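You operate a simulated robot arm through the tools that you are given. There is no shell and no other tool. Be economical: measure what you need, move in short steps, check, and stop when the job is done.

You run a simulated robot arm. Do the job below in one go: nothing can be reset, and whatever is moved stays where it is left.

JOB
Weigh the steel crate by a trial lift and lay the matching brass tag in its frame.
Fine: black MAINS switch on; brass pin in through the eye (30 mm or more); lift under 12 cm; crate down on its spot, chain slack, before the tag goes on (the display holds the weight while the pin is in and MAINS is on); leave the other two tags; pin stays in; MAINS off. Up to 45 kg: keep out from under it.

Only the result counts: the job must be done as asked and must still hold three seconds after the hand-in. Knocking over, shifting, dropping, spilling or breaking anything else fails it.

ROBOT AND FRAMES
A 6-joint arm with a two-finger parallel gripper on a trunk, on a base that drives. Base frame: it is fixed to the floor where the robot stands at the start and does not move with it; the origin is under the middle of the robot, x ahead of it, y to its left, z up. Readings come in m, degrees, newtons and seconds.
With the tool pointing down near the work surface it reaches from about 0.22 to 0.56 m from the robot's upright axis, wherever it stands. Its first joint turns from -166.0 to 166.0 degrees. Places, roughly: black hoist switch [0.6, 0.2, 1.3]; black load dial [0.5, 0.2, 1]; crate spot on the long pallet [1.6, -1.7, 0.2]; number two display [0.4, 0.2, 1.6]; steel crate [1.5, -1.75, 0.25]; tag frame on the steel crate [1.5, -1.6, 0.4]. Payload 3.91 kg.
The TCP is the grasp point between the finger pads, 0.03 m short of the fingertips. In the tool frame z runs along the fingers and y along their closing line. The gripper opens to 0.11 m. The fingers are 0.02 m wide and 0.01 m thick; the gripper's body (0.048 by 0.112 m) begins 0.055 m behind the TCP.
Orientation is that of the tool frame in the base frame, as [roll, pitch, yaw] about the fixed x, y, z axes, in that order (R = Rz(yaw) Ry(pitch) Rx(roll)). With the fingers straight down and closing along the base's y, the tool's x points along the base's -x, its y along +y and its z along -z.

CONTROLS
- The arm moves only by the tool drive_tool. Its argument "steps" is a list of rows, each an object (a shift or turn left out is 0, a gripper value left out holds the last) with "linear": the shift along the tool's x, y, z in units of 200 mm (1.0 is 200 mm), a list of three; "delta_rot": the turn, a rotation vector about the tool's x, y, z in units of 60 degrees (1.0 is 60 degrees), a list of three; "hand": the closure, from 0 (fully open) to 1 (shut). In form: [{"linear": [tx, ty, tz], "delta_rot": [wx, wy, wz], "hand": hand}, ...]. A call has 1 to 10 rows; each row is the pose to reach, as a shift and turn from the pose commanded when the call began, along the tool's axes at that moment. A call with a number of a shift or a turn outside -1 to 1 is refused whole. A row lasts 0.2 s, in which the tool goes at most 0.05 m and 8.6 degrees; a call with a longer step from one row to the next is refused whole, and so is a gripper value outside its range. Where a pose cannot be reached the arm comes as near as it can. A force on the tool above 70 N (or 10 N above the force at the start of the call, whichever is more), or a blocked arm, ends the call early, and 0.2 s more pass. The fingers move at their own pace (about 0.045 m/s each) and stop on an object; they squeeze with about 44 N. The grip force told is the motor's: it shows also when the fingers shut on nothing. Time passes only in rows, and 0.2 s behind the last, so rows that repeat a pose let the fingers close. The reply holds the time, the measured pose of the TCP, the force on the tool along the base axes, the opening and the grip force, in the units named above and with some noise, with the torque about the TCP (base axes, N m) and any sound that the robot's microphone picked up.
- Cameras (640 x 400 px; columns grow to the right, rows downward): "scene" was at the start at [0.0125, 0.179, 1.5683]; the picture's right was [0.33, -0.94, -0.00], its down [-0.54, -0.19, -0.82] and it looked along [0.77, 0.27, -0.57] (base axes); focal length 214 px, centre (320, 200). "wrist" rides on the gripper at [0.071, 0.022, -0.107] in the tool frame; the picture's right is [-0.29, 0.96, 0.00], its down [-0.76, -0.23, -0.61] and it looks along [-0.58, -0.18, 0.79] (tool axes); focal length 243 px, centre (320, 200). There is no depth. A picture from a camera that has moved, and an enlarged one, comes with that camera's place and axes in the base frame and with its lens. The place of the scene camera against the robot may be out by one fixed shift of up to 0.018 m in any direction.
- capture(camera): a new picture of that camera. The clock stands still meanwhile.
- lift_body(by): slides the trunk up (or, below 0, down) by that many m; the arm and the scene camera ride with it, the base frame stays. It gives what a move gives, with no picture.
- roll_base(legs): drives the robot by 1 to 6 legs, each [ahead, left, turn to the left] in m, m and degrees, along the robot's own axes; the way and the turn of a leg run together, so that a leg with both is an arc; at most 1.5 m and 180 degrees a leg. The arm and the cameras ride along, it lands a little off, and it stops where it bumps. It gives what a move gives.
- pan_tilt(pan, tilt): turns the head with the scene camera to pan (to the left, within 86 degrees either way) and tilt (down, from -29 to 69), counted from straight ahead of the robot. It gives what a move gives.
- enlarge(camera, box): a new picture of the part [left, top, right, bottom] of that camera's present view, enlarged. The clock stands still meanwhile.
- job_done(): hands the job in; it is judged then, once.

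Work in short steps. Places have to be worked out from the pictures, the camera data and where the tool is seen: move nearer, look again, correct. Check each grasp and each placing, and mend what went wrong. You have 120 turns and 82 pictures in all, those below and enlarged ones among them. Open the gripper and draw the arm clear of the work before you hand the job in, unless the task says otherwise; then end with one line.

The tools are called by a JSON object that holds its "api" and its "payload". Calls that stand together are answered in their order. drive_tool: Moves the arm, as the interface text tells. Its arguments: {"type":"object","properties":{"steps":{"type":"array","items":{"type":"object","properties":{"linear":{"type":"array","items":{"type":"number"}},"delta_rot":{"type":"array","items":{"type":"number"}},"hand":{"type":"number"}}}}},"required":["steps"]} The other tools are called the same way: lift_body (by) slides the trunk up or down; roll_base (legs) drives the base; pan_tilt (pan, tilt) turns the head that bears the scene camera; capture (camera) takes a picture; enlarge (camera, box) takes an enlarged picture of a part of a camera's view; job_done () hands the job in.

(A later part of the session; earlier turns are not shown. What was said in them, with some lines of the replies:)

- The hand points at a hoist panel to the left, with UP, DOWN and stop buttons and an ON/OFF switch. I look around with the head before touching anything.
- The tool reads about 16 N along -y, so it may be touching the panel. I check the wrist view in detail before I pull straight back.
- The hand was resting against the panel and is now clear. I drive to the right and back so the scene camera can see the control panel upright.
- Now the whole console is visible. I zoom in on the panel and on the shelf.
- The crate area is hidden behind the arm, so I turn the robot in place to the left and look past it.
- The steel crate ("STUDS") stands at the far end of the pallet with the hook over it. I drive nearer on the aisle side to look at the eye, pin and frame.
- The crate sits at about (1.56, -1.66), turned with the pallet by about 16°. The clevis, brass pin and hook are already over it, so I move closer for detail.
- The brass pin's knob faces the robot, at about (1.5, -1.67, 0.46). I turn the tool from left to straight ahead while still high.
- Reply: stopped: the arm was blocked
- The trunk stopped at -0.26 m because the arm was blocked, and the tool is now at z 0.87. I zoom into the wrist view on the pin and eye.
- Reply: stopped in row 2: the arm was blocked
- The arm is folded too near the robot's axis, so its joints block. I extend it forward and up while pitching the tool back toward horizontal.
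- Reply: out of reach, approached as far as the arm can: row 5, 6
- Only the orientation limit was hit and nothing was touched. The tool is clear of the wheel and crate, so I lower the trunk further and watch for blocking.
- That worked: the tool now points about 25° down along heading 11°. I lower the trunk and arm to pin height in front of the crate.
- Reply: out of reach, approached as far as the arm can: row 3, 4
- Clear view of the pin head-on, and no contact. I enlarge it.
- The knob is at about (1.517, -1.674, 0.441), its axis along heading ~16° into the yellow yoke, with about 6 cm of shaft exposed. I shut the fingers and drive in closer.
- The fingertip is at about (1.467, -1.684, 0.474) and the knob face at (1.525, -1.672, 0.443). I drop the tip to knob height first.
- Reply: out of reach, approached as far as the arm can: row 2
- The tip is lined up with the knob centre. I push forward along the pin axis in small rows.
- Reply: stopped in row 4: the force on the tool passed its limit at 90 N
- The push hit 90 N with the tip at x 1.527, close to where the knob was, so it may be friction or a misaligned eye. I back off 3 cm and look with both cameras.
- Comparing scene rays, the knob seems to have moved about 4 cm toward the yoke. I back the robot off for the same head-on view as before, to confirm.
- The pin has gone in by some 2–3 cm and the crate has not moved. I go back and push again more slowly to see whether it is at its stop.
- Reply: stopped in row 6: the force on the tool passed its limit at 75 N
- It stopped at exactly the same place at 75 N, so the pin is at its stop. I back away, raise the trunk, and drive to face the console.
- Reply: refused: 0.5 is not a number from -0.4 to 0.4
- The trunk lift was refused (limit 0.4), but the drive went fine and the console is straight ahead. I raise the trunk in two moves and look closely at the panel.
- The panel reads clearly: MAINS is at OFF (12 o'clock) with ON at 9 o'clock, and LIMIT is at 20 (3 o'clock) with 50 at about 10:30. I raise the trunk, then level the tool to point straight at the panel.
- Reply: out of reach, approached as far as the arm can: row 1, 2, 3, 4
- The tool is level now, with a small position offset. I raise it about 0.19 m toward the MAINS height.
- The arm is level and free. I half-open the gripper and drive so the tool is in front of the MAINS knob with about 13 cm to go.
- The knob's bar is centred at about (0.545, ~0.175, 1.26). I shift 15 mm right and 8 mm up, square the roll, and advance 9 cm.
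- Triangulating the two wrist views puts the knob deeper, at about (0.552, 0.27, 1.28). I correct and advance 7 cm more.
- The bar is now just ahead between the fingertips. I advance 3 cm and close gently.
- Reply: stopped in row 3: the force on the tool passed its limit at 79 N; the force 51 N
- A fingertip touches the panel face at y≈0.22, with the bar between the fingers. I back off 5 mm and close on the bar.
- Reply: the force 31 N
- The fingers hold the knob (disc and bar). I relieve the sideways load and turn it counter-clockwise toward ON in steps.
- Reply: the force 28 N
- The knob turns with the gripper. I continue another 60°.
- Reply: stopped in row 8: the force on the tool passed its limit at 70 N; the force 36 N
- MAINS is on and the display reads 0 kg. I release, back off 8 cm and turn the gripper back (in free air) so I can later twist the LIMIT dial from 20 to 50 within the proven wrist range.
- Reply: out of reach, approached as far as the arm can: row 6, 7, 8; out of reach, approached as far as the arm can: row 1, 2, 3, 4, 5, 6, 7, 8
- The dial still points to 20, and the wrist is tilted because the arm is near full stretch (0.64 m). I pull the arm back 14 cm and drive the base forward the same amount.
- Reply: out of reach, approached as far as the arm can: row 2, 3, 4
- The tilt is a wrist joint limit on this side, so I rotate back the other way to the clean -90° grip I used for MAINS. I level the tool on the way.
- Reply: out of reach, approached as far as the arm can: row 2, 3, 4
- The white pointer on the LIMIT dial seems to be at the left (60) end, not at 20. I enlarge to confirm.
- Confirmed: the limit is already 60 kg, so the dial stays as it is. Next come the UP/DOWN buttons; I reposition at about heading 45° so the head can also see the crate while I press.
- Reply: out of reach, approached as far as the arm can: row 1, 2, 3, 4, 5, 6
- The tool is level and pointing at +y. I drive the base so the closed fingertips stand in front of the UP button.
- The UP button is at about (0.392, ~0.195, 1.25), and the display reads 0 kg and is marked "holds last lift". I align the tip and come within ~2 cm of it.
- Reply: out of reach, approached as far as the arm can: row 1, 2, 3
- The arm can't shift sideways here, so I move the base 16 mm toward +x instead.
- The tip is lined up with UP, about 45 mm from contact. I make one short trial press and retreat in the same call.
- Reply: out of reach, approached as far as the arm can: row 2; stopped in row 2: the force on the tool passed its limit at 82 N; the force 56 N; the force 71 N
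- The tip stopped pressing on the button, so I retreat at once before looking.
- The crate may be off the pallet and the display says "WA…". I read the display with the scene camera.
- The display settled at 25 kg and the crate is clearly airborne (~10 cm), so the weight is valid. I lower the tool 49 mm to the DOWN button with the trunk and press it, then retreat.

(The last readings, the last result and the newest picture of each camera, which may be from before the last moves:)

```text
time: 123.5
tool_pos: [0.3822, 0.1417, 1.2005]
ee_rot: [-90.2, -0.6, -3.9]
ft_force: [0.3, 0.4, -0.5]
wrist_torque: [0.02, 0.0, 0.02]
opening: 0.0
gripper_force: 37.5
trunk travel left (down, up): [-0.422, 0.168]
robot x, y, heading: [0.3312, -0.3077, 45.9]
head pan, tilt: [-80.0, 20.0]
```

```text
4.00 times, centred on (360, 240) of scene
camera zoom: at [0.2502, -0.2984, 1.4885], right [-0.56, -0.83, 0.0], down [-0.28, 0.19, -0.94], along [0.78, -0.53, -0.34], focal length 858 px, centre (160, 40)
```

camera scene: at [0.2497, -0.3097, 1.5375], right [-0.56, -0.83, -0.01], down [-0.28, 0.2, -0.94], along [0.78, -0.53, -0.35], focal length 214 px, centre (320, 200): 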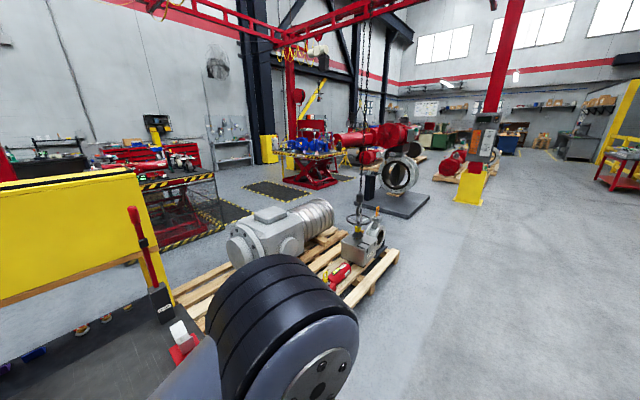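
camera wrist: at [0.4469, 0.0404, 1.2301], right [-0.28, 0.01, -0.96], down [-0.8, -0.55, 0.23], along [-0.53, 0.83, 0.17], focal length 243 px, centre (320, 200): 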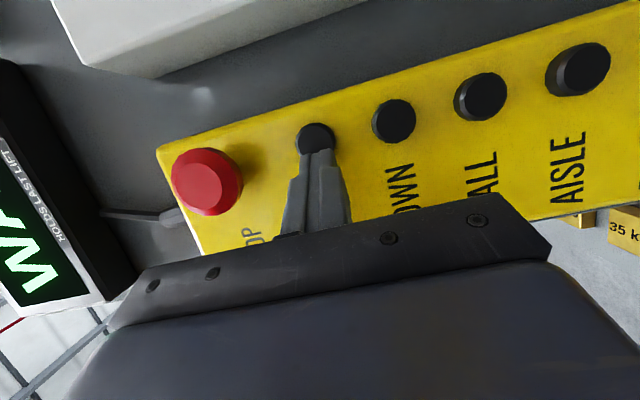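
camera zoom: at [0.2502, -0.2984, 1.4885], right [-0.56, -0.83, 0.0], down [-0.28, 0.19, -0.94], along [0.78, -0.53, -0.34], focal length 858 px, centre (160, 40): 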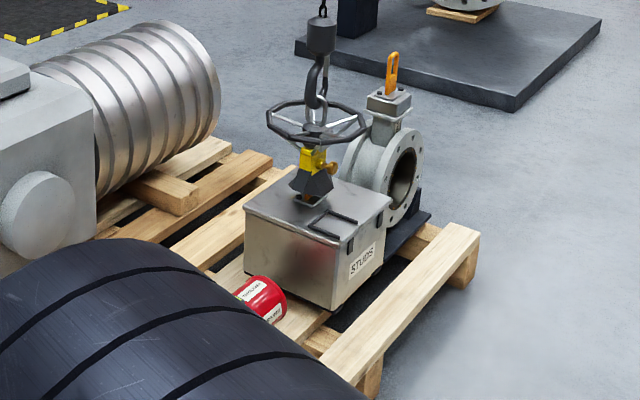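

The crate has come down about 6–7 cm, with a few cm to go. I press DOWN again for about 1.5 s.

{"api": "drive_tool", "payload": {"steps": [{"linear": [0, 0, 0.06]}, {"linear": [0, 0, 0.1]}, {"linear": [0, 0, 0.11]}, {"linear": [0, 0, 0.11]}, {"linear": [0, 0, 0.11]}, {"linear": [0, 0, 0.11]}, {"linear": [0, 0, 0.11]}, {"linear": [0, 0, 0.11]}]}}

{"api": "drive_tool", "payload": {"steps": [{"linear": [0, 0, -0.1]}]}}

{"api": "enlarge", "payload": {"camera": "scene", "box": [310, 190, 410, 290]}}

```text
time: 125.3
tool_pos: [0.3835, 0.159, 1.202]
ee_rot: [-90.3, -0.6, -3.9]
ft_force: [-6.0, -26.2, -8.5]
wrist_torque: [-0.31, 0.01, 0.15]
opening: 0.0
gripper_force: 38.0
trunk travel left (down, up): [-0.422, 0.168]
robot x, y, heading: [0.3361, -0.3084, 46.2]
head pan, tilt: [-80.0, 20.0]
```

```text
time: 125.7
tool_pos: [0.382, 0.144, 1.2028]
ee_rot: [-89.9, -0.6, -3.7]
ft_force: [0.4, 0.6, 0.1]
wrist_torque: [0.0, -0.03, -0.01]
opening: 0.0
gripper_force: 37.7
trunk travel left (down, up): [-0.422, 0.168]
robot x, y, heading: [0.3328, -0.3069, 45.8]
head pan, tilt: [-80.0, 20.0]
```

```text
4.00 times, centred on (360, 240) of scene
camera zoom: at [0.2502, -0.2977, 1.4886], right [-0.56, -0.83, 0.0], down [-0.28, 0.19, -0.94], along [0.78, -0.53, -0.34], focal length 858 px, centre (160, 40)
```

zoom: 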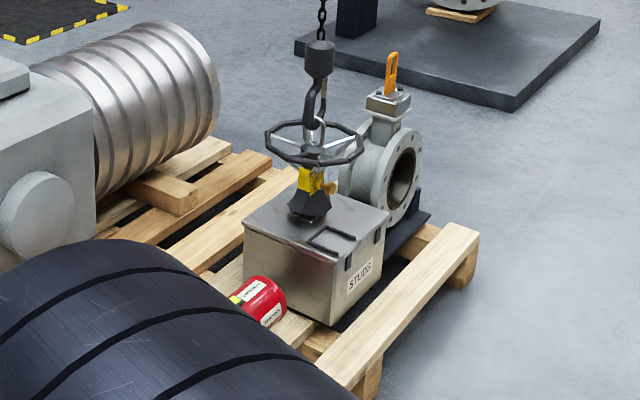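

Nearly or just on the pallet. I press DOWN once more to make sure it is down and the chain is slack, and then compare.

{"api": "drive_tool", "payload": {"steps": [{"linear": [0, 0, 0.06]}, {"linear": [0, 0, 0.09]}, {"linear": [0, 0, 0.1]}, {"linear": [0, 0, 0.1]}, {"linear": [0, 0, 0.1]}]}}

{"api": "drive_tool", "payload": {"steps": [{"linear": [0, 0, -0.1]}]}}

{"api": "enlarge", "payload": {"camera": "scene", "box": [310, 190, 410, 290]}}

```text
time: 126.9
tool_pos: [0.383, 0.159, 1.2026]
ee_rot: [-90.1, -0.7, -3.8]
ft_force: [-4.7, -24.6, -5.2]
wrist_torque: [-0.21, 0.0, 0.12]
opening: 0.0002
gripper_force: 37.9
trunk travel left (down, up): [-0.422, 0.168]
robot x, y, heading: [0.3363, -0.3078, 45.6]
head pan, tilt: [-80.0, 20.0]
```

```text
time: 127.3
tool_pos: [0.3849, 0.1441, 1.201]
ee_rot: [-90.2, -0.6, -4.0]
ft_force: [-0.7, 0.1, -0.7]
wrist_torque: [0.05, 0.02, 0.02]
opening: 0.0
gripper_force: 38.3
trunk travel left (down, up): [-0.422, 0.168]
robot x, y, heading: [0.334, -0.3117, 45.8]
head pan, tilt: [-80.0, 20.0]
```

```text
4.00 times, centred on (360, 240) of scene
camera zoom: at [0.2502, -0.2977, 1.4886], right [-0.56, -0.83, 0.0], down [-0.28, 0.19, -0.94], along [0.78, -0.53, -0.34], focal length 858 px, centre (160, 40)
```

zoom: 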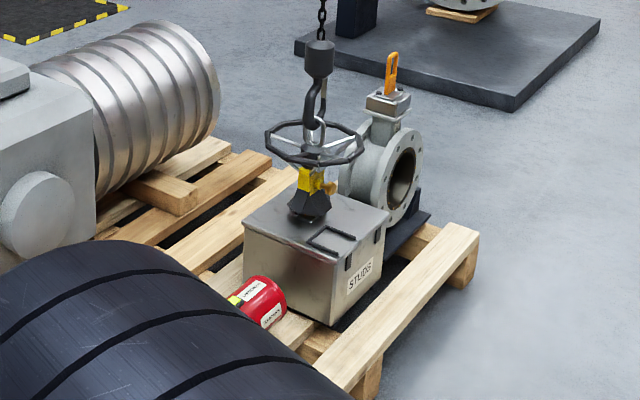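

No change from the extra press: the crate is down at its lower end and the chain hangs slack beside the hook. Next I turn MAINS off; I open the gripper and move the base so the tool faces the MAINS knob.

{"api": "drive_tool", "payload": {"steps": [{"linear": [0, 0, -0.2], "hand": 0.4}, {"linear": [0, 0, -0.2], "hand": 0.4}, {"linear": [0, 0, -0.2], "hand": 0.4}, {"linear": [0, 0, -0.2], "hand": 0.4}]}}

{"api": "roll_base", "payload": {"legs": [[0.112, -0.115, 0]]}}

{"api": "lift_body", "payload": {"by": 0.07}}

{"api": "capture", "payload": {"camera": "wrist"}}

```text
time: 128.3
tool_pos: [0.3781, 0.1019, 1.2025]
ee_rot: [-90.3, -0.7, -4.0]
ft_force: [-0.5, 0.3, -0.3]
wrist_torque: [-0.01, 0.01, 0.02]
opening: 0.0661
gripper_force: 0.2
trunk travel left (down, up): [-0.422, 0.168]
robot x, y, heading: [0.3322, -0.3104, 45.9]
head pan, tilt: [-80.0, 20.0]
```

```text
time: 129.8
tool_pos: [0.5363, 0.1007, 1.2021]
ee_rot: [-90.2, -0.7, -3.8]
ft_force: [0.2, -0.1, 0.2]
wrist_torque: [-0.01, -0.03, -0.02]
opening: 0.0661
gripper_force: 0.0
trunk travel left (down, up): [-0.422, 0.168]
robot x, y, heading: [0.4978, -0.3133, 46.1]
head pan, tilt: [-80.0, 20.0]
```

```text
time: 130.8
tool_pos: [0.5365, 0.0996, 1.2732]
ee_rot: [-90.2, -0.5, -3.8]
ft_force: [1.0, -0.7, 0.2]
wrist_torque: [-0.02, 0.0, 0.02]
opening: 0.0663
gripper_force: 0.0
trunk travel left (down, up): [-0.492, 0.098]
robot x, y, heading: [0.4918, -0.3117, 45.9]
head pan, tilt: [-80.0, 20.0]
```

```text
14 pictures are left
camera wrist: at [0.6004, -0.0109, 1.253], right [-0.28, 0.02, -0.96], down [-0.8, -0.56, 0.22], along [-0.53, 0.83, 0.17], focal length 243 px, centre (320, 200)
```

wrist: 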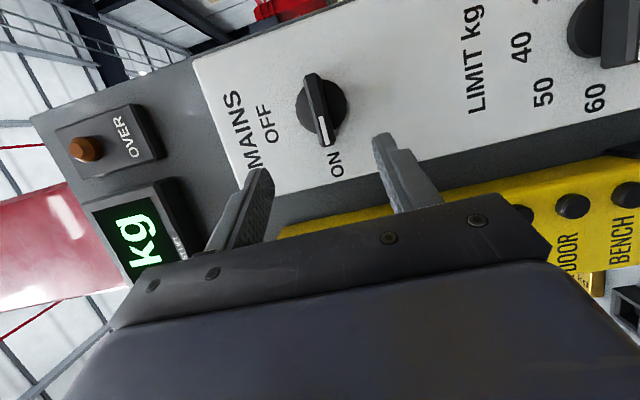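

The knob is at ON and is centred between the fingers' path. I advance 8.5 cm, close on the bar and twist clockwise 60°.

{"api": "drive_tool", "payload": {"steps": [{"linear": [0, 0, 0.2]}, {"linear": [0, 0, 0.35]}, {"linear": [0, 0, 0.4]}, {"linear": [0, 0, 0.425]}, {"linear": [0, 0, 0.425], "hand": 1}, {"linear": [0, 0, 0.425], "hand": 1}, {"linear": [0, 0, 0.425], "hand": 1}, {"linear": [0, 0, 0.425], "hand": 1}, {"linear": [0, 0, 0.425], "hand": 1}]}}

{"api": "drive_tool", "payload": {"steps": [{"delta_rot": [0, 0, 0.13]}, {"delta_rot": [0, 0, 0.26]}, {"delta_rot": [0, 0, 0.39]}, {"delta_rot": [0, 0, 0.52]}, {"delta_rot": [0, 0, 0.65]}, {"delta_rot": [0, 0, 0.78]}, {"delta_rot": [0, 0, 0.9]}, {"delta_rot": [0, 0, 1.0]}]}}

```text
time: 132.8
tool_pos: [0.5425, 0.1855, 1.271]
ee_rot: [-90.6, -0.5, -3.7]
ft_force: [0.3, -11.4, -24.2]
wrist_torque: [0.28, 0.69, -0.07]
opening: 0.0139
gripper_force: 45.5
trunk travel left (down, up): [-0.492, 0.098]
robot x, y, heading: [0.4983, -0.3149, 45.9]
head pan, tilt: [-80.0, 20.0]
```

```text
time: 134.6
tool_pos: [0.547, 0.184, 1.2779]
ee_rot: [-88.9, 59.8, -2.9]
ft_force: [25.1, -1.3, 29.2]
wrist_torque: [-0.34, -0.71, -0.35]
opening: 0.0187
gripper_force: 45.4
trunk travel left (down, up): [-0.492, 0.098]
robot x, y, heading: [0.4949, -0.3089, 45.7]
head pan, tilt: [-80.0, 20.0]
```

Gripped at 14 mm on the bar and it is turning. I turn another 30° or so to reach OFF, then check.

{"api": "drive_tool", "payload": {"steps": [{"delta_rot": [0, 0, 0.13]}, {"delta_rot": [0, 0, 0.26]}, {"delta_rot": [0, 0, 0.39]}, {"delta_rot": [0, 0, 0.5]}]}}

{"api": "capture", "payload": {"camera": "wrist"}}

```text
time: 135.6
tool_pos: [0.5518, 0.1837, 1.2721]
ee_rot: [0.5, 89.9, 86.3]
ft_force: [56.1, -12.2, 17.2]
wrist_torque: [-0.53, -0.39, -0.91]
opening: 0.0182
gripper_force: 45.2
trunk travel left (down, up): [-0.492, 0.098]
robot x, y, heading: [0.4949, -0.3096, 46.0]
head pan, tilt: [-80.0, 20.0]
```

```text
13 pictures are left
camera wrist: at [0.5225, 0.0773, 1.2025], right [-0.95, 0.07, 0.29], down [0.19, -0.62, 0.76], along [0.23, 0.78, 0.58], focal length 243 px, centre (320, 200)
```

wrist: 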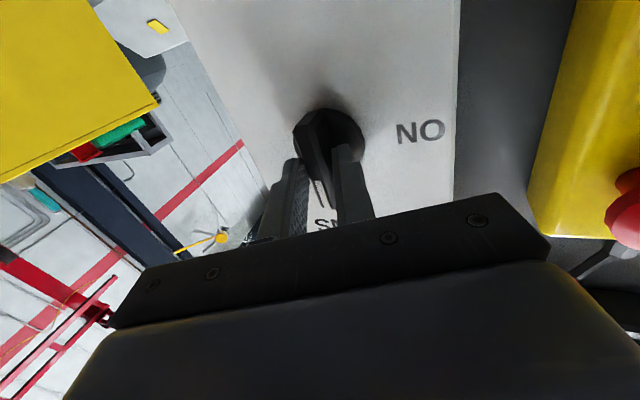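

MAINS is turned to OFF. I release, retreat, drive west away from the panel and pitch the tool to point straight down for the tag.

{"api": "drive_tool", "payload": {"steps": [{"hand": 0.4}, {"hand": 0.4}, {"hand": 0.4}, {"linear": [0, 0, -0.2], "hand": 0.4}, {"linear": [0, 0, -0.45], "hand": 0.4}, {"linear": [0, 0, -0.65], "hand": 0.4}]}}

{"api": "roll_base", "payload": {"legs": [[-0.483, 0.5, 0]]}}

{"api": "drive_tool", "payload": {"steps": [{"delta_rot": [0, 0.13, 0]}, {"delta_rot": [0, 0.26, 0]}, {"delta_rot": [0, 0.39, 0]}, {"delta_rot": [0, 0.52, 0]}, {"delta_rot": [0, 0.65, 0]}, {"delta_rot": [0, 0.75, 0]}]}}

{"api": "drive_tool", "payload": {"steps": [{"delta_rot": [0, 0.13, 0]}, {"delta_rot": [0, 0.26, 0]}, {"delta_rot": [0, 0.39, 0]}, {"delta_rot": [0, 0.52, 0]}, {"delta_rot": [0, 0.65, 0]}, {"delta_rot": [0, 0.75, 0]}]}}

{"api": "pan_tilt", "payload": {"pan": 10, "tilt": 40}}

{"api": "capture", "payload": {"camera": "scene"}}

```text
time: 137.0
tool_pos: [0.5321, 0.0558, 1.274]
ee_rot: [-104.0, 89.4, -17.8]
ft_force: [0.0, -0.4, 0.8]
wrist_torque: [0.01, -0.01, -0.01]
opening: 0.0662
gripper_force: 0.2
trunk travel left (down, up): [-0.492, 0.098]
robot x, y, heading: [0.4953, -0.3098, 45.9]
head pan, tilt: [-80.0, 20.0]
```

```text
time: 140.8
tool_pos: [-0.162, 0.0516, 1.2742]
ee_rot: [-108.3, 89.3, -21.7]
ft_force: [0.7, -0.9, -0.6]
wrist_torque: [-0.03, -0.02, 0.01]
opening: 0.066
gripper_force: 0.1
trunk travel left (down, up): [-0.492, 0.098]
robot x, y, heading: [-0.1953, -0.3174, 46.2]
head pan, tilt: [-80.0, 20.0]
```

```text
time: 142.2
tool_pos: [-0.1622, 0.0527, 1.2733]
ee_rot: [-179.2, 44.8, -92.7]
ft_force: [-0.4, 0.2, 0.2]
wrist_torque: [-0.02, -0.02, -0.02]
opening: 0.0659
gripper_force: 0.1
out of reach, approached as far as the arm can: row 1, 2
trunk travel left (down, up): [-0.492, 0.098]
robot x, y, heading: [-0.1974, -0.3168, 46.2]
head pan, tilt: [-80.0, 20.0]
```

```text
time: 143.6
tool_pos: [-0.1617, 0.0522, 1.2738]
ee_rot: [-179.5, -0.2, -93.3]
ft_force: [0.5, -0.5, 0.6]
wrist_torque: [0.01, 0.01, -0.01]
opening: 0.0662
gripper_force: 0.0
trunk travel left (down, up): [-0.492, 0.098]
robot x, y, heading: [-0.1979, -0.3144, 46.2]
head pan, tilt: [-80.0, 20.0]
```

```text
time: 145.3
tool_pos: [-0.1624, 0.0518, 1.2728]
ee_rot: [-179.4, -0.1, -93.3]
ft_force: [0.2, -0.5, -0.7]
wrist_torque: [-0.01, 0.08, -0.02]
opening: 0.0657
gripper_force: 0.0
trunk travel left (down, up): [-0.492, 0.098]
robot x, y, heading: [-0.1952, -0.3154, 46.4]
head pan, tilt: [10.0, 40.0]
```

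```text
12 pictures are left
camera scene: at [-0.3124, -0.1821, 1.5271], right [0.83, -0.55, 0.0], down [-0.36, -0.53, -0.77], along [0.43, 0.64, -0.64], focal length 214 px, centre (320, 200)
```

scene: 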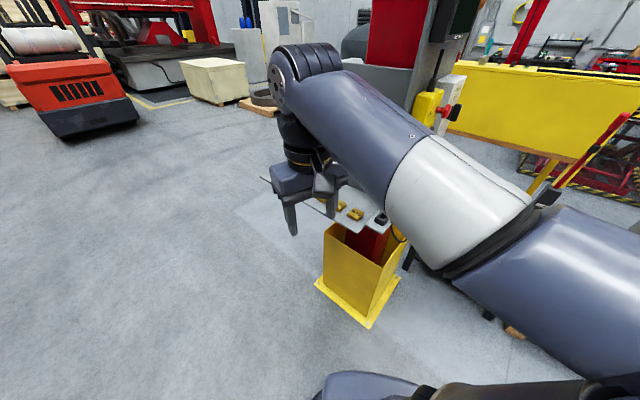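

The tool points down. The tags lie close under the KEY switch, so I'll grasp with the tool tilted 45° forward, which also suits the frame under the handwheel; I tilt, turn the base and move to hover near the 25 kg tag at about (0.11, 0.43, 0.91).

{"api": "drive_tool", "payload": {"steps": [{"delta_rot": [0, -0.13, 0]}, {"delta_rot": [0, -0.26, 0]}, {"delta_rot": [0, -0.39, 0]}, {"delta_rot": [0, -0.52, 0]}, {"delta_rot": [0, -0.65, 0]}, {"delta_rot": [0, -0.75, 0]}]}}

{"api": "roll_base", "payload": {"legs": [[0, 0, -70], [-0.379, 0.526, 0]]}}

{"api": "lift_body", "payload": {"by": -0.235}}

{"api": "capture", "payload": {"camera": "wrist"}}

```text
time: 146.7
tool_pos: [-0.1624, 0.053, 1.2737]
ee_rot: [-179.3, 45.0, -92.7]
ft_force: [-1.3, -0.3, 0.9]
wrist_torque: [-0.02, 0.0, 0.01]
opening: 0.0661
gripper_force: 0.1
trunk travel left (down, up): [-0.492, 0.098]
robot x, y, heading: [-0.197, -0.3185, 46.2]
head pan, tilt: [10.0, 40.0]
```

```text
time: 153.3
tool_pos: [0.0137, 0.4258, 1.2732]
ee_rot: [-179.3, 44.8, -160.9]
ft_force: [-0.1, 1.0, -0.2]
wrist_torque: [0.0, -0.01, 0.01]
opening: 0.0659
gripper_force: 0.0
trunk travel left (down, up): [-0.492, 0.098]
robot x, y, heading: [-0.3414, 0.3242, -21.9]
head pan, tilt: [10.0, 40.0]
```

```text
time: 155.8
tool_pos: [0.0131, 0.4267, 1.039]
ee_rot: [-179.1, 44.8, -160.9]
ft_force: [0.2, -0.5, 0.0]
wrist_torque: [0.02, 0.0, -0.01]
opening: 0.0662
gripper_force: 0.1
trunk travel left (down, up): [-0.257, 0.333]
robot x, y, heading: [-0.3376, 0.321, -21.7]
head pan, tilt: [10.0, 40.0]
```

```text
11 pictures are left
camera wrist: at [-0.1136, 0.4072, 1.065], right [-0.11, 0.97, 0.2], down [0.17, -0.17, 0.97], along [0.98, 0.14, -0.15], focal length 243 px, centre (320, 200)
```

wrist: 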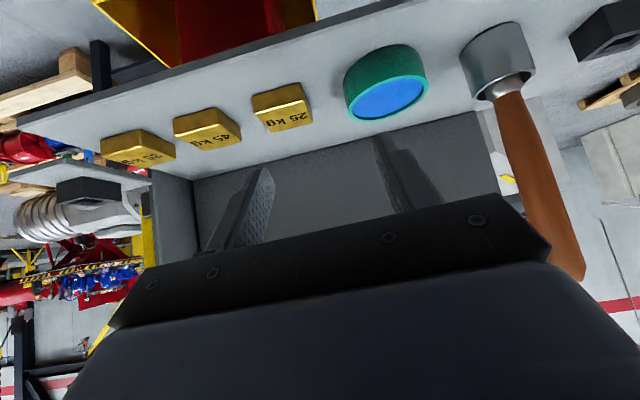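

The 25 kg tag is clear in view, about 4 cm to the side of the gripper line. I shift sideways, square up by 3.5°, and come just above it with the fingers opened a bit more.

{"api": "drive_tool", "payload": {"steps": [{"linear": [0, -0.2, 0], "delta_rot": [0.041, 0, 0.041], "hand": 0.32}, {"linear": [-0.03, -0.22, 0.2], "delta_rot": [0.041, 0, 0.041], "hand": 0.32}, {"linear": [-0.06, -0.22, 0.4], "delta_rot": [0.041, 0, 0.041], "hand": 0.32}, {"linear": [-0.08, -0.22, 0.5], "delta_rot": [0.041, 0, 0.041], "hand": 0.32}]}}

{"api": "capture", "payload": {"camera": "wrist"}}

```text
time: 156.8
tool_pos: [0.1049, 0.4089, 0.9783]
ee_rot: [-179.2, 44.8, -164.4]
ft_force: [-0.7, 0.3, 0.4]
wrist_torque: [0.01, -0.02, 0.05]
opening: 0.0748
gripper_force: 0.0
trunk travel left (down, up): [-0.257, 0.333]
robot x, y, heading: [-0.3413, 0.3229, -21.8]
head pan, tilt: [10.0, 40.0]
```

```text
10 pictures are left
camera wrist: at [-0.023, 0.3978, 1.0048], right [-0.05, 0.98, 0.2], down [0.16, -0.18, 0.97], along [0.99, 0.08, -0.15], focal length 243 px, centre (320, 200)
```

wrist: 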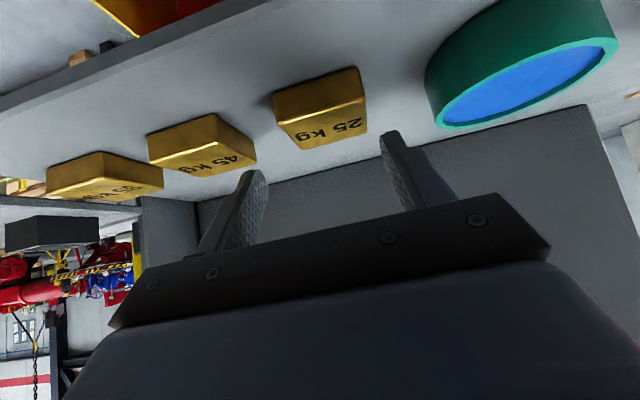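

The tag's top is at about (0.105, 0.418, 0.944), centred between the fingers. I bring the fingers down around it in small steps.

{"api": "drive_tool", "payload": {"steps": [{"linear": [0.083, 0, 0.002]}, {"linear": [0.1, 0, 0.019]}, {"linear": [0.118, 0, 0.037]}]}}

{"api": "enlarge", "payload": {"camera": "wrist", "box": [220, 40, 420, 220]}}

```text
time: 157.6
tool_pos: [0.0941, 0.406, 0.9575]
ee_rot: [-179.3, 44.9, -164.4]
ft_force: [-0.7, -1.0, 0.9]
wrist_torque: [-0.01, -0.01, 0.01]
opening: 0.0749
gripper_force: 0.1
trunk travel left (down, up): [-0.257, 0.333]
robot x, y, heading: [-0.337, 0.3183, -21.6]
head pan, tilt: [10.0, 40.0]
```

```text
2.22 times, centred on (320, 130) of wrist
camera zoom: at [-0.034, 0.3949, 0.9845], right [-0.05, 0.98, 0.2], down [0.16, -0.18, 0.97], along [0.99, 0.08, -0.15], focal length 539 px, centre (320, 356)
```

zoom: 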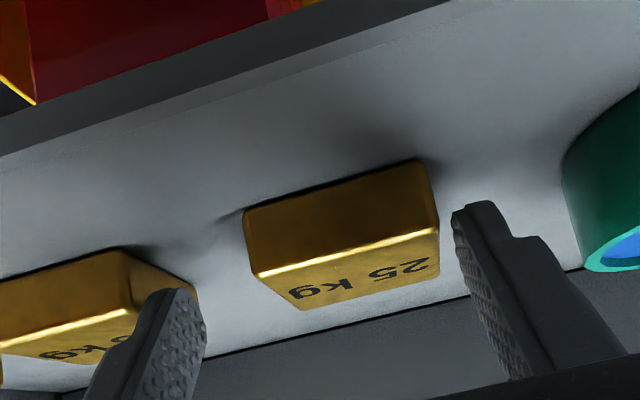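

The tag is off-centre by about 1 cm, with the tips at mid-tag height. I shift 1 cm sideways, then close.

{"api": "drive_tool", "payload": {"steps": [{"linear": [0, 0.045, 0.01]}, {"linear": [0, 0.045, 0.01], "hand": 1}, {"linear": [0, 0.045, 0.01], "hand": 1}, {"linear": [0, 0.045, 0.01], "hand": 1}, {"linear": [0, 0.045, 0.01], "hand": 1}]}}

{"api": "enlarge", "payload": {"camera": "wrist", "box": [180, 40, 420, 220]}}

```text
time: 158.8
tool_pos: [0.0928, 0.4178, 0.9572]
ee_rot: [-179.2, 44.8, -164.4]
ft_force: [0.3, 0.3, -0.2]
wrist_torque: [0.0, -0.03, 0.03]
opening: 0.0489
gripper_force: 44.2
trunk travel left (down, up): [-0.257, 0.333]
robot x, y, heading: [-0.3393, 0.3198, -21.7]
head pan, tilt: [10.0, 40.0]
```

```text
2.22 times, centred on (300, 130) of wrist
camera zoom: at [-0.035, 0.4051, 0.9828], right [-0.05, 0.98, 0.2], down [0.16, -0.18, 0.97], along [0.99, 0.08, -0.15], focal length 539 px, centre (364, 356)
```

zoom: 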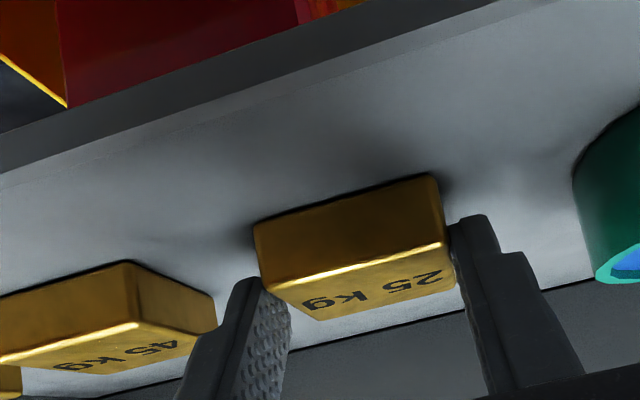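

Gripped: the opening is 49 mm, the force is steady, and the neighbours are untouched. I lift with the trunk, back away from the shelf and drive round to the crate.

{"api": "lift_body", "payload": {"by": 0.2}}

{"api": "roll_base", "payload": {"legs": [[-0.2, 0, 0], [0.688, -1.119, 0], [1.104, -0.475, 0]]}}

{"api": "lift_body", "payload": {"by": -0.4}}

```text
time: 160.9
tool_pos: [0.0931, 0.4168, 1.1566]
ee_rot: [-179.2, 44.8, -164.4]
ft_force: [1.2, -0.3, -0.7]
wrist_torque: [0.0, 0.04, -0.01]
opening: 0.049
gripper_force: 44.1
trunk travel left (down, up): [-0.457, 0.133]
robot x, y, heading: [-0.338, 0.3191, -21.6]
head pan, tilt: [10.0, 40.0]
```

```text
time: 174.5
tool_pos: [0.9524, -1.7038, 1.1568]
ee_rot: [-179.3, 44.9, -166.1]
ft_force: [-0.3, -0.1, -1.5]
wrist_torque: [-0.03, 0.0, -0.01]
opening: 0.0489
gripper_force: 44.0
trunk travel left (down, up): [-0.457, 0.133]
robot x, y, heading: [0.5172, -1.7873, -23.5]
head pan, tilt: [10.0, 40.0]
```

```text
time: 178.3
tool_pos: [0.9516, -1.7031, 0.7565]
ee_rot: [-179.2, 44.8, -166.1]
ft_force: [0.1, 0.8, -1.5]
wrist_torque: [-0.02, 0.01, 0.01]
opening: 0.0492
gripper_force: 44.3
trunk travel left (down, up): [-0.057, 0.533]
robot x, y, heading: [0.5148, -1.7852, -23.4]
head pan, tilt: [10.0, 40.0]
```

The tag is still held. I lower the arm straight down while clear of everything, and watch for reach limits.

{"api": "lift_body", "payload": {"by": -0.05}}

{"api": "drive_tool", "payload": {"steps": [{"linear": [0.15, 0, 0.15]}, {"linear": [0.3, 0, 0.3]}, {"linear": [0.45, 0, 0.45]}, {"linear": [0.6, 0, 0.6]}, {"linear": [0.75, 0, 0.75]}, {"linear": [0.84, 0, 0.84]}]}}

```text
time: 179.2
tool_pos: [0.9529, -1.7043, 0.7069]
ee_rot: [-179.2, 44.8, -166.1]
ft_force: [0.5, 0.1, -1.3]
wrist_torque: [0.0, 0.04, 0.01]
opening: 0.0491
gripper_force: 44.2
trunk travel left (down, up): [-0.007, 0.583]
robot x, y, heading: [0.5161, -1.7879, -23.5]
head pan, tilt: [10.0, 40.0]
```

```text
time: 180.6
tool_pos: [0.9478, -1.7074, 0.5143]
ee_rot: [-179.3, 42.6, -165.9]
ft_force: [-0.4, 0.4, -2.3]
wrist_torque: [0.01, 0.0, -0.03]
opening: 0.049
gripper_force: 44.5
out of reach, approached as far as the arm can: row 5, 6
trunk travel left (down, up): [-0.007, 0.583]
robot x, y, heading: [0.5173, -1.7856, -23.5]
head pan, tilt: [10.0, 40.0]
```

The arm's limit at this radius is z≈0.51, so I extend along the tool axis (forward and down) where more depth should be available.

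{"api": "drive_tool", "payload": {"steps": [{"linear": [0, 0, 0.2]}, {"linear": [0, 0, 0.4]}, {"linear": [0, 0, 0.6]}, {"linear": [0, 0, 0.8]}]}}

```text
time: 181.6
tool_pos: [1.0508, -1.6663, 0.3985]
ee_rot: [-178.5, 44.7, -166.0]
ft_force: [0.4, 0.9, -0.9]
wrist_torque: [0.0, 0.04, 0.0]
opening: 0.0489
gripper_force: 43.8
out of reach, approached as far as the arm can: row 1, 2, 3, 4
trunk travel left (down, up): [-0.007, 0.583]
robot x, y, heading: [0.5177, -1.7836, -23.2]
head pan, tilt: [10.0, 40.0]
```

Now z = 0.40 at a good radius, which puts the tag about 25 mm above lid height. I drive the base toward the frame most of the way and look.

{"api": "roll_base", "payload": {"legs": [[0.255, 0.142, 0]]}}

{"api": "capture", "payload": {"camera": "wrist"}}

```text
time: 183.6
tool_pos: [1.3396, -1.6352, 0.3983]
ee_rot: [-178.6, 44.7, -165.9]
ft_force: [0.2, -0.1, -1.9]
wrist_torque: [-0.04, 0.05, -0.01]
opening: 0.0492
gripper_force: 43.8
trunk travel left (down, up): [-0.007, 0.583]
robot x, y, heading: [0.8045, -1.7579, -23.2]
head pan, tilt: [10.0, 40.0]
```

```text
7 pictures are left
camera wrist: at [1.2111, -1.6419, 0.4246], right [-0.02, 0.98, 0.19], down [0.16, -0.18, 0.97], along [0.99, 0.05, -0.15], focal length 243 px, centre (320, 200)
```

wrist: 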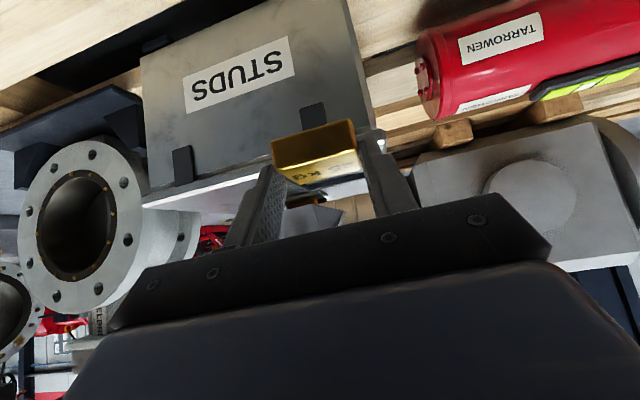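

The tag is held level, and the lid corner matches my estimate to within a centimetre. I advance most of the remaining way and check the frame with the scene camera from above.

{"api": "roll_base", "payload": {"legs": [[0.073, 0.046, 0]]}}

{"api": "pan_tilt", "payload": {"pan": 36, "tilt": 46}}

{"api": "enlarge", "payload": {"camera": "scene", "box": [240, 140, 400, 260]}}

```text
time: 184.7
tool_pos: [1.4247, -1.6213, 0.3973]
ee_rot: [-178.6, 44.7, -165.9]
ft_force: [-0.3, -0.1, -0.7]
wrist_torque: [-0.02, 0.05, -0.01]
opening: 0.049
gripper_force: 43.5
trunk travel left (down, up): [-0.007, 0.583]
robot x, y, heading: [0.8865, -1.7427, -23.7]
head pan, tilt: [10.0, 40.0]
```

```text
time: 185.6
tool_pos: [1.425, -1.621, 0.397]
ee_rot: [-178.6, 44.7, -165.9]
ft_force: [0.3, 0.4, -0.7]
wrist_torque: [0.04, 0.09, 0.01]
opening: 0.0493
gripper_force: 44.2
trunk travel left (down, up): [-0.007, 0.583]
robot x, y, heading: [0.8902, -1.7418, -23.7]
head pan, tilt: [36.0, 46.0]
```

```text
3.33 times, centred on (320, 200) of scene
camera zoom: at [0.9636, -1.5606, 1.0334], right [0.22, -0.98, 0.0], down [-0.7, -0.16, -0.69], along [0.68, 0.15, -0.72], focal length 715 px, centre (320, 200)
```

zoom: 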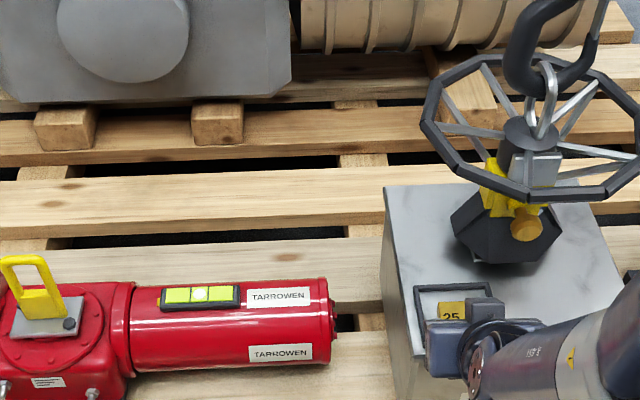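

Seen from above, the tag is laterally in line with the frame and needs about 27 mm more forward. I make that base move, then lower by small steps, watching the force.

{"api": "roll_base", "payload": {"legs": [[0.023, 0.0145, 0]]}}

{"api": "drive_tool", "payload": {"steps": [{"linear": [0.02, 0, 0.02]}, {"linear": [0.035, 0, 0.035]}, {"linear": [0.05, 0, 0.05]}]}}

{"api": "enlarge", "payload": {"camera": "scene", "box": [310, 190, 410, 260]}}

```text
time: 186.4
tool_pos: [1.4499, -1.6164, 0.3973]
ee_rot: [-178.6, 44.7, -165.9]
ft_force: [-0.2, 0.2, -1.5]
wrist_torque: [0.0, 0.02, 0.0]
opening: 0.0489
gripper_force: 44.3
trunk travel left (down, up): [-0.007, 0.583]
robot x, y, heading: [0.9189, -1.7397, -23.4]
head pan, tilt: [36.0, 46.0]
```

```text
time: 187.2
tool_pos: [1.4525, -1.6164, 0.3866]
ee_rot: [-178.4, 45.3, -166.0]
ft_force: [-0.5, -5.8, 29.7]
wrist_torque: [0.2, -0.43, -0.29]
opening: 0.0493
gripper_force: 44.5
trunk travel left (down, up): [-0.007, 0.583]
robot x, y, heading: [0.9157, -1.7382, -23.3]
head pan, tilt: [36.0, 46.0]
```

```text
5.71 times, centred on (360, 225) of scene
camera zoom: at [0.9887, -1.5568, 1.0341], right [0.22, -0.98, 0.0], down [-0.7, -0.16, -0.7], along [0.68, 0.15, -0.72], focal length 1226 px, centre (91, 57)
```

zoom: 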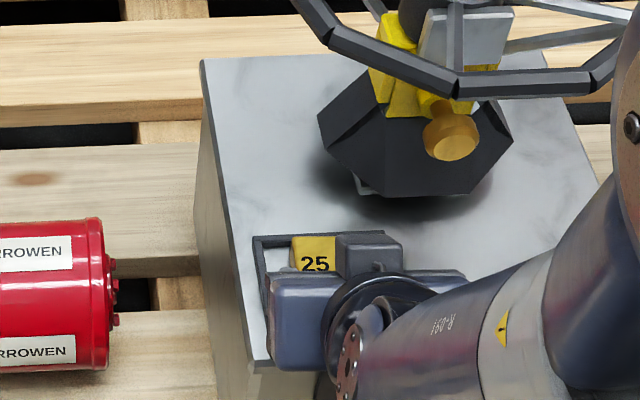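

Contact of 30 N at a tag height that suggests its back edge is on the frame's back bar. I lift 8 mm, go back 13 mm and lower again.

{"api": "drive_tool", "payload": {"steps": [{"linear": [-0.028, 0, -0.028]}, {"linear": [0.018, 0, -0.074]}, {"linear": [0.046, 0, -0.046]}, {"linear": [0.06, 0, -0.032]}, {"linear": [0.074, 0, -0.018]}]}}

{"api": "enlarge", "payload": {"camera": "scene", "box": [310, 190, 410, 260]}}

```text
time: 188.4
tool_pos: [1.4401, -1.6175, 0.3836]
ee_rot: [-178.2, 45.4, -166.2]
ft_force: [-10.9, -11.6, 60.2]
wrist_torque: [1.31, 0.12, 0.42]
opening: 0.0491
gripper_force: 44.1
trunk travel left (down, up): [-0.007, 0.583]
robot x, y, heading: [0.9197, -1.7385, -23.2]
head pan, tilt: [36.0, 46.0]
```

```text
5.71 times, centred on (360, 225) of scene
camera zoom: at [0.9871, -1.5575, 1.0348], right [0.22, -0.98, 0.0], down [-0.7, -0.16, -0.7], along [0.68, 0.15, -0.72], focal length 1226 px, centre (91, 57)
```

zoom: 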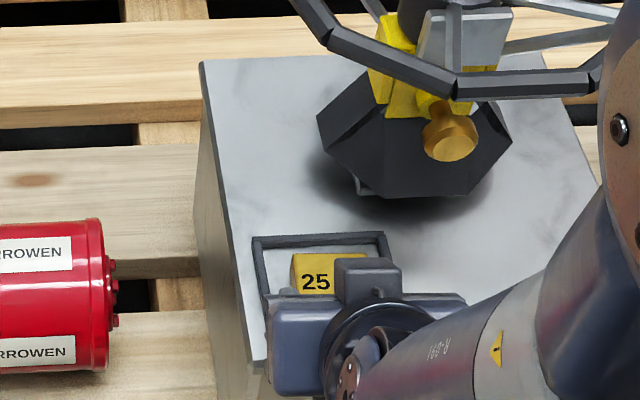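

The back bar is now fully visible with the tag inside the frame and on the lid (left tip pressing). I ease up the pressure, nudge 3 mm left, open only slightly, lift straight up and then back out.

{"api": "drive_tool", "payload": {"steps": [{"linear": [-0.028, 0.015, -0.028], "hand": 1}, {"linear": [-0.028, 0.015, -0.028], "hand": 0.48}, {"linear": [-0.028, 0.015, -0.028], "hand": 0.48}, {"linear": [-0.028, 0.015, -0.028], "hand": 0.48}, {"linear": [-0.08, 0.015, -0.08], "hand": 0.48}, {"linear": [-0.18, 0.015, -0.18], "hand": 0.48}]}}

{"api": "enlarge", "payload": {"camera": "scene", "box": [310, 190, 410, 260]}}

```text
time: 189.8
tool_pos: [1.4369, -1.6168, 0.4249]
ee_rot: [-178.6, 44.4, -165.9]
ft_force: [0.2, 0.2, -0.5]
wrist_torque: [0.03, 0.01, 0.01]
opening: 0.0571
gripper_force: 0.1
trunk travel left (down, up): [-0.007, 0.583]
robot x, y, heading: [0.9141, -1.7385, -23.3]
head pan, tilt: [36.0, 46.0]
```

```text
5.71 times, centred on (360, 225) of scene
camera zoom: at [0.9902, -1.5561, 1.0332], right [0.22, -0.98, 0.0], down [-0.7, -0.16, -0.69], along [0.68, 0.15, -0.72], focal length 1226 px, centre (91, 57)
```

zoom: 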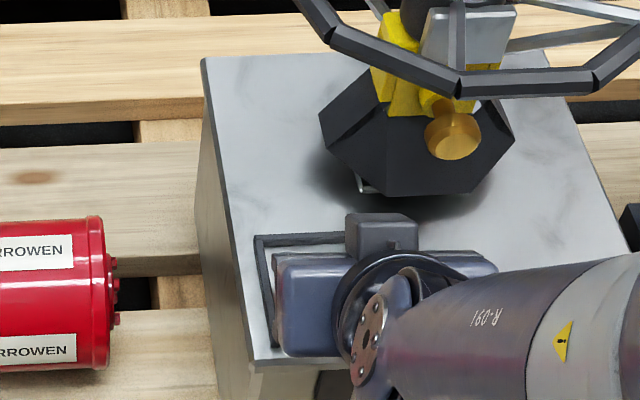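

Released. I back the robot straight away from the crate and look at the result.

{"api": "roll_base", "payload": {"legs": [[-0.235, -0.188, 0]]}}

{"api": "enlarge", "payload": {"camera": "scene", "box": [290, 80, 430, 200]}}

```text
time: 191.9
tool_pos: [1.1511, -1.6998, 0.4261]
ee_rot: [-178.6, 44.7, -166.1]
ft_force: [0.2, 0.3, 0.0]
wrist_torque: [0.03, 0.02, 0.0]
opening: 0.0572
gripper_force: 0.1
trunk travel left (down, up): [-0.007, 0.583]
robot x, y, heading: [0.6313, -1.8192, -23.7]
head pan, tilt: [36.0, 46.0]
```

```text
3.33 times, centred on (360, 140) of scene
camera zoom: at [0.7037, -1.6383, 1.0334], right [0.22, -0.98, 0.0], down [-0.7, -0.15, -0.69], along [0.68, 0.15, -0.72], focal length 715 px, centre (187, 400)
```

zoom: 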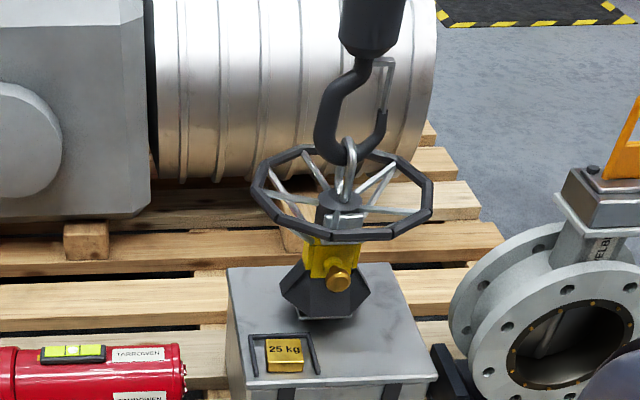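

The 25 kg tag lies in its frame, the pin is in, and the crate is at its original place with the shackle loose in the hook. I use one picture to confirm that MAINS is off at the console.

{"api": "pan_tilt", "payload": {"pan": 86, "tilt": 0}}

{"api": "enlarge", "payload": {"camera": "scene", "box": [130, 80, 290, 230]}}

```text
time: 193.0
tool_pos: [1.1502, -1.7005, 0.4271]
ee_rot: [-178.6, 44.8, -166.1]
ft_force: [0.6, -0.3, 0.5]
wrist_torque: [0.01, 0.03, -0.04]
opening: 0.0572
gripper_force: 0.0
trunk travel left (down, up): [-0.007, 0.583]
robot x, y, heading: [0.6315, -1.8203, -23.2]
head pan, tilt: [85.9, 0.0]
```

```text
2.67 times, centred on (210, 155) of scene
camera zoom: at [0.6669, -1.5759, 1.1057], right [0.89, -0.46, 0.0], down [0.0, 0.0, -1.0], along [0.46, 0.89, 0.0], focal length 572 px, centre (613, 320)
```

zoom: 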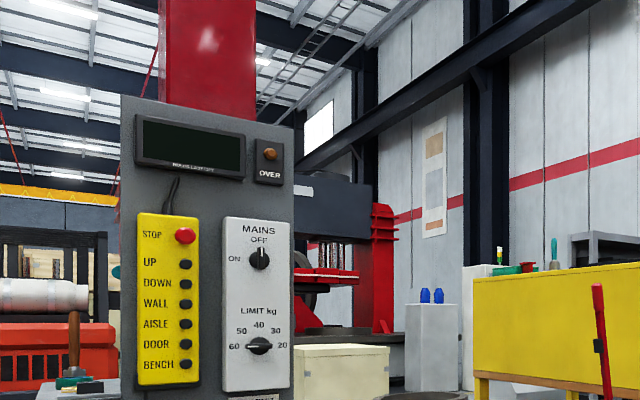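

The display is dark and MAINS stands at OFF. I open the gripper fully, already clear of the work, and hand in.

{"api": "drive_tool", "payload": {"steps": [{"hand": 0}, {"hand": 0}, {"hand": 0}, {"hand": 0}]}}

{"api": "job_done", "payload": {}}

```text
time: 194.0
tool_pos: [1.1507, -1.7008, 0.4264]
ee_rot: [-178.6, 44.8, -166.2]
ft_force: [0.2, 0.3, 0.8]
wrist_torque: [0.03, 0.02, 0.0]
opening: 0.11
gripper_force: 0.1
trunk travel left (down, up): [-0.007, 0.583]
robot x, y, heading: [0.6273, -1.821, -23.6]
head pan, tilt: [85.9, 0.0]
```

```text
The job is handed in.
```

The crate weighed 25 kg and the 25 kg tag is in its frame; the crate is back on its spot, the pin is in to its stop, MAINS is off and the other two tags were left alone, but the lift (about 10 cm against the 12 cm limit) and the chain slack were judged only from pictures.
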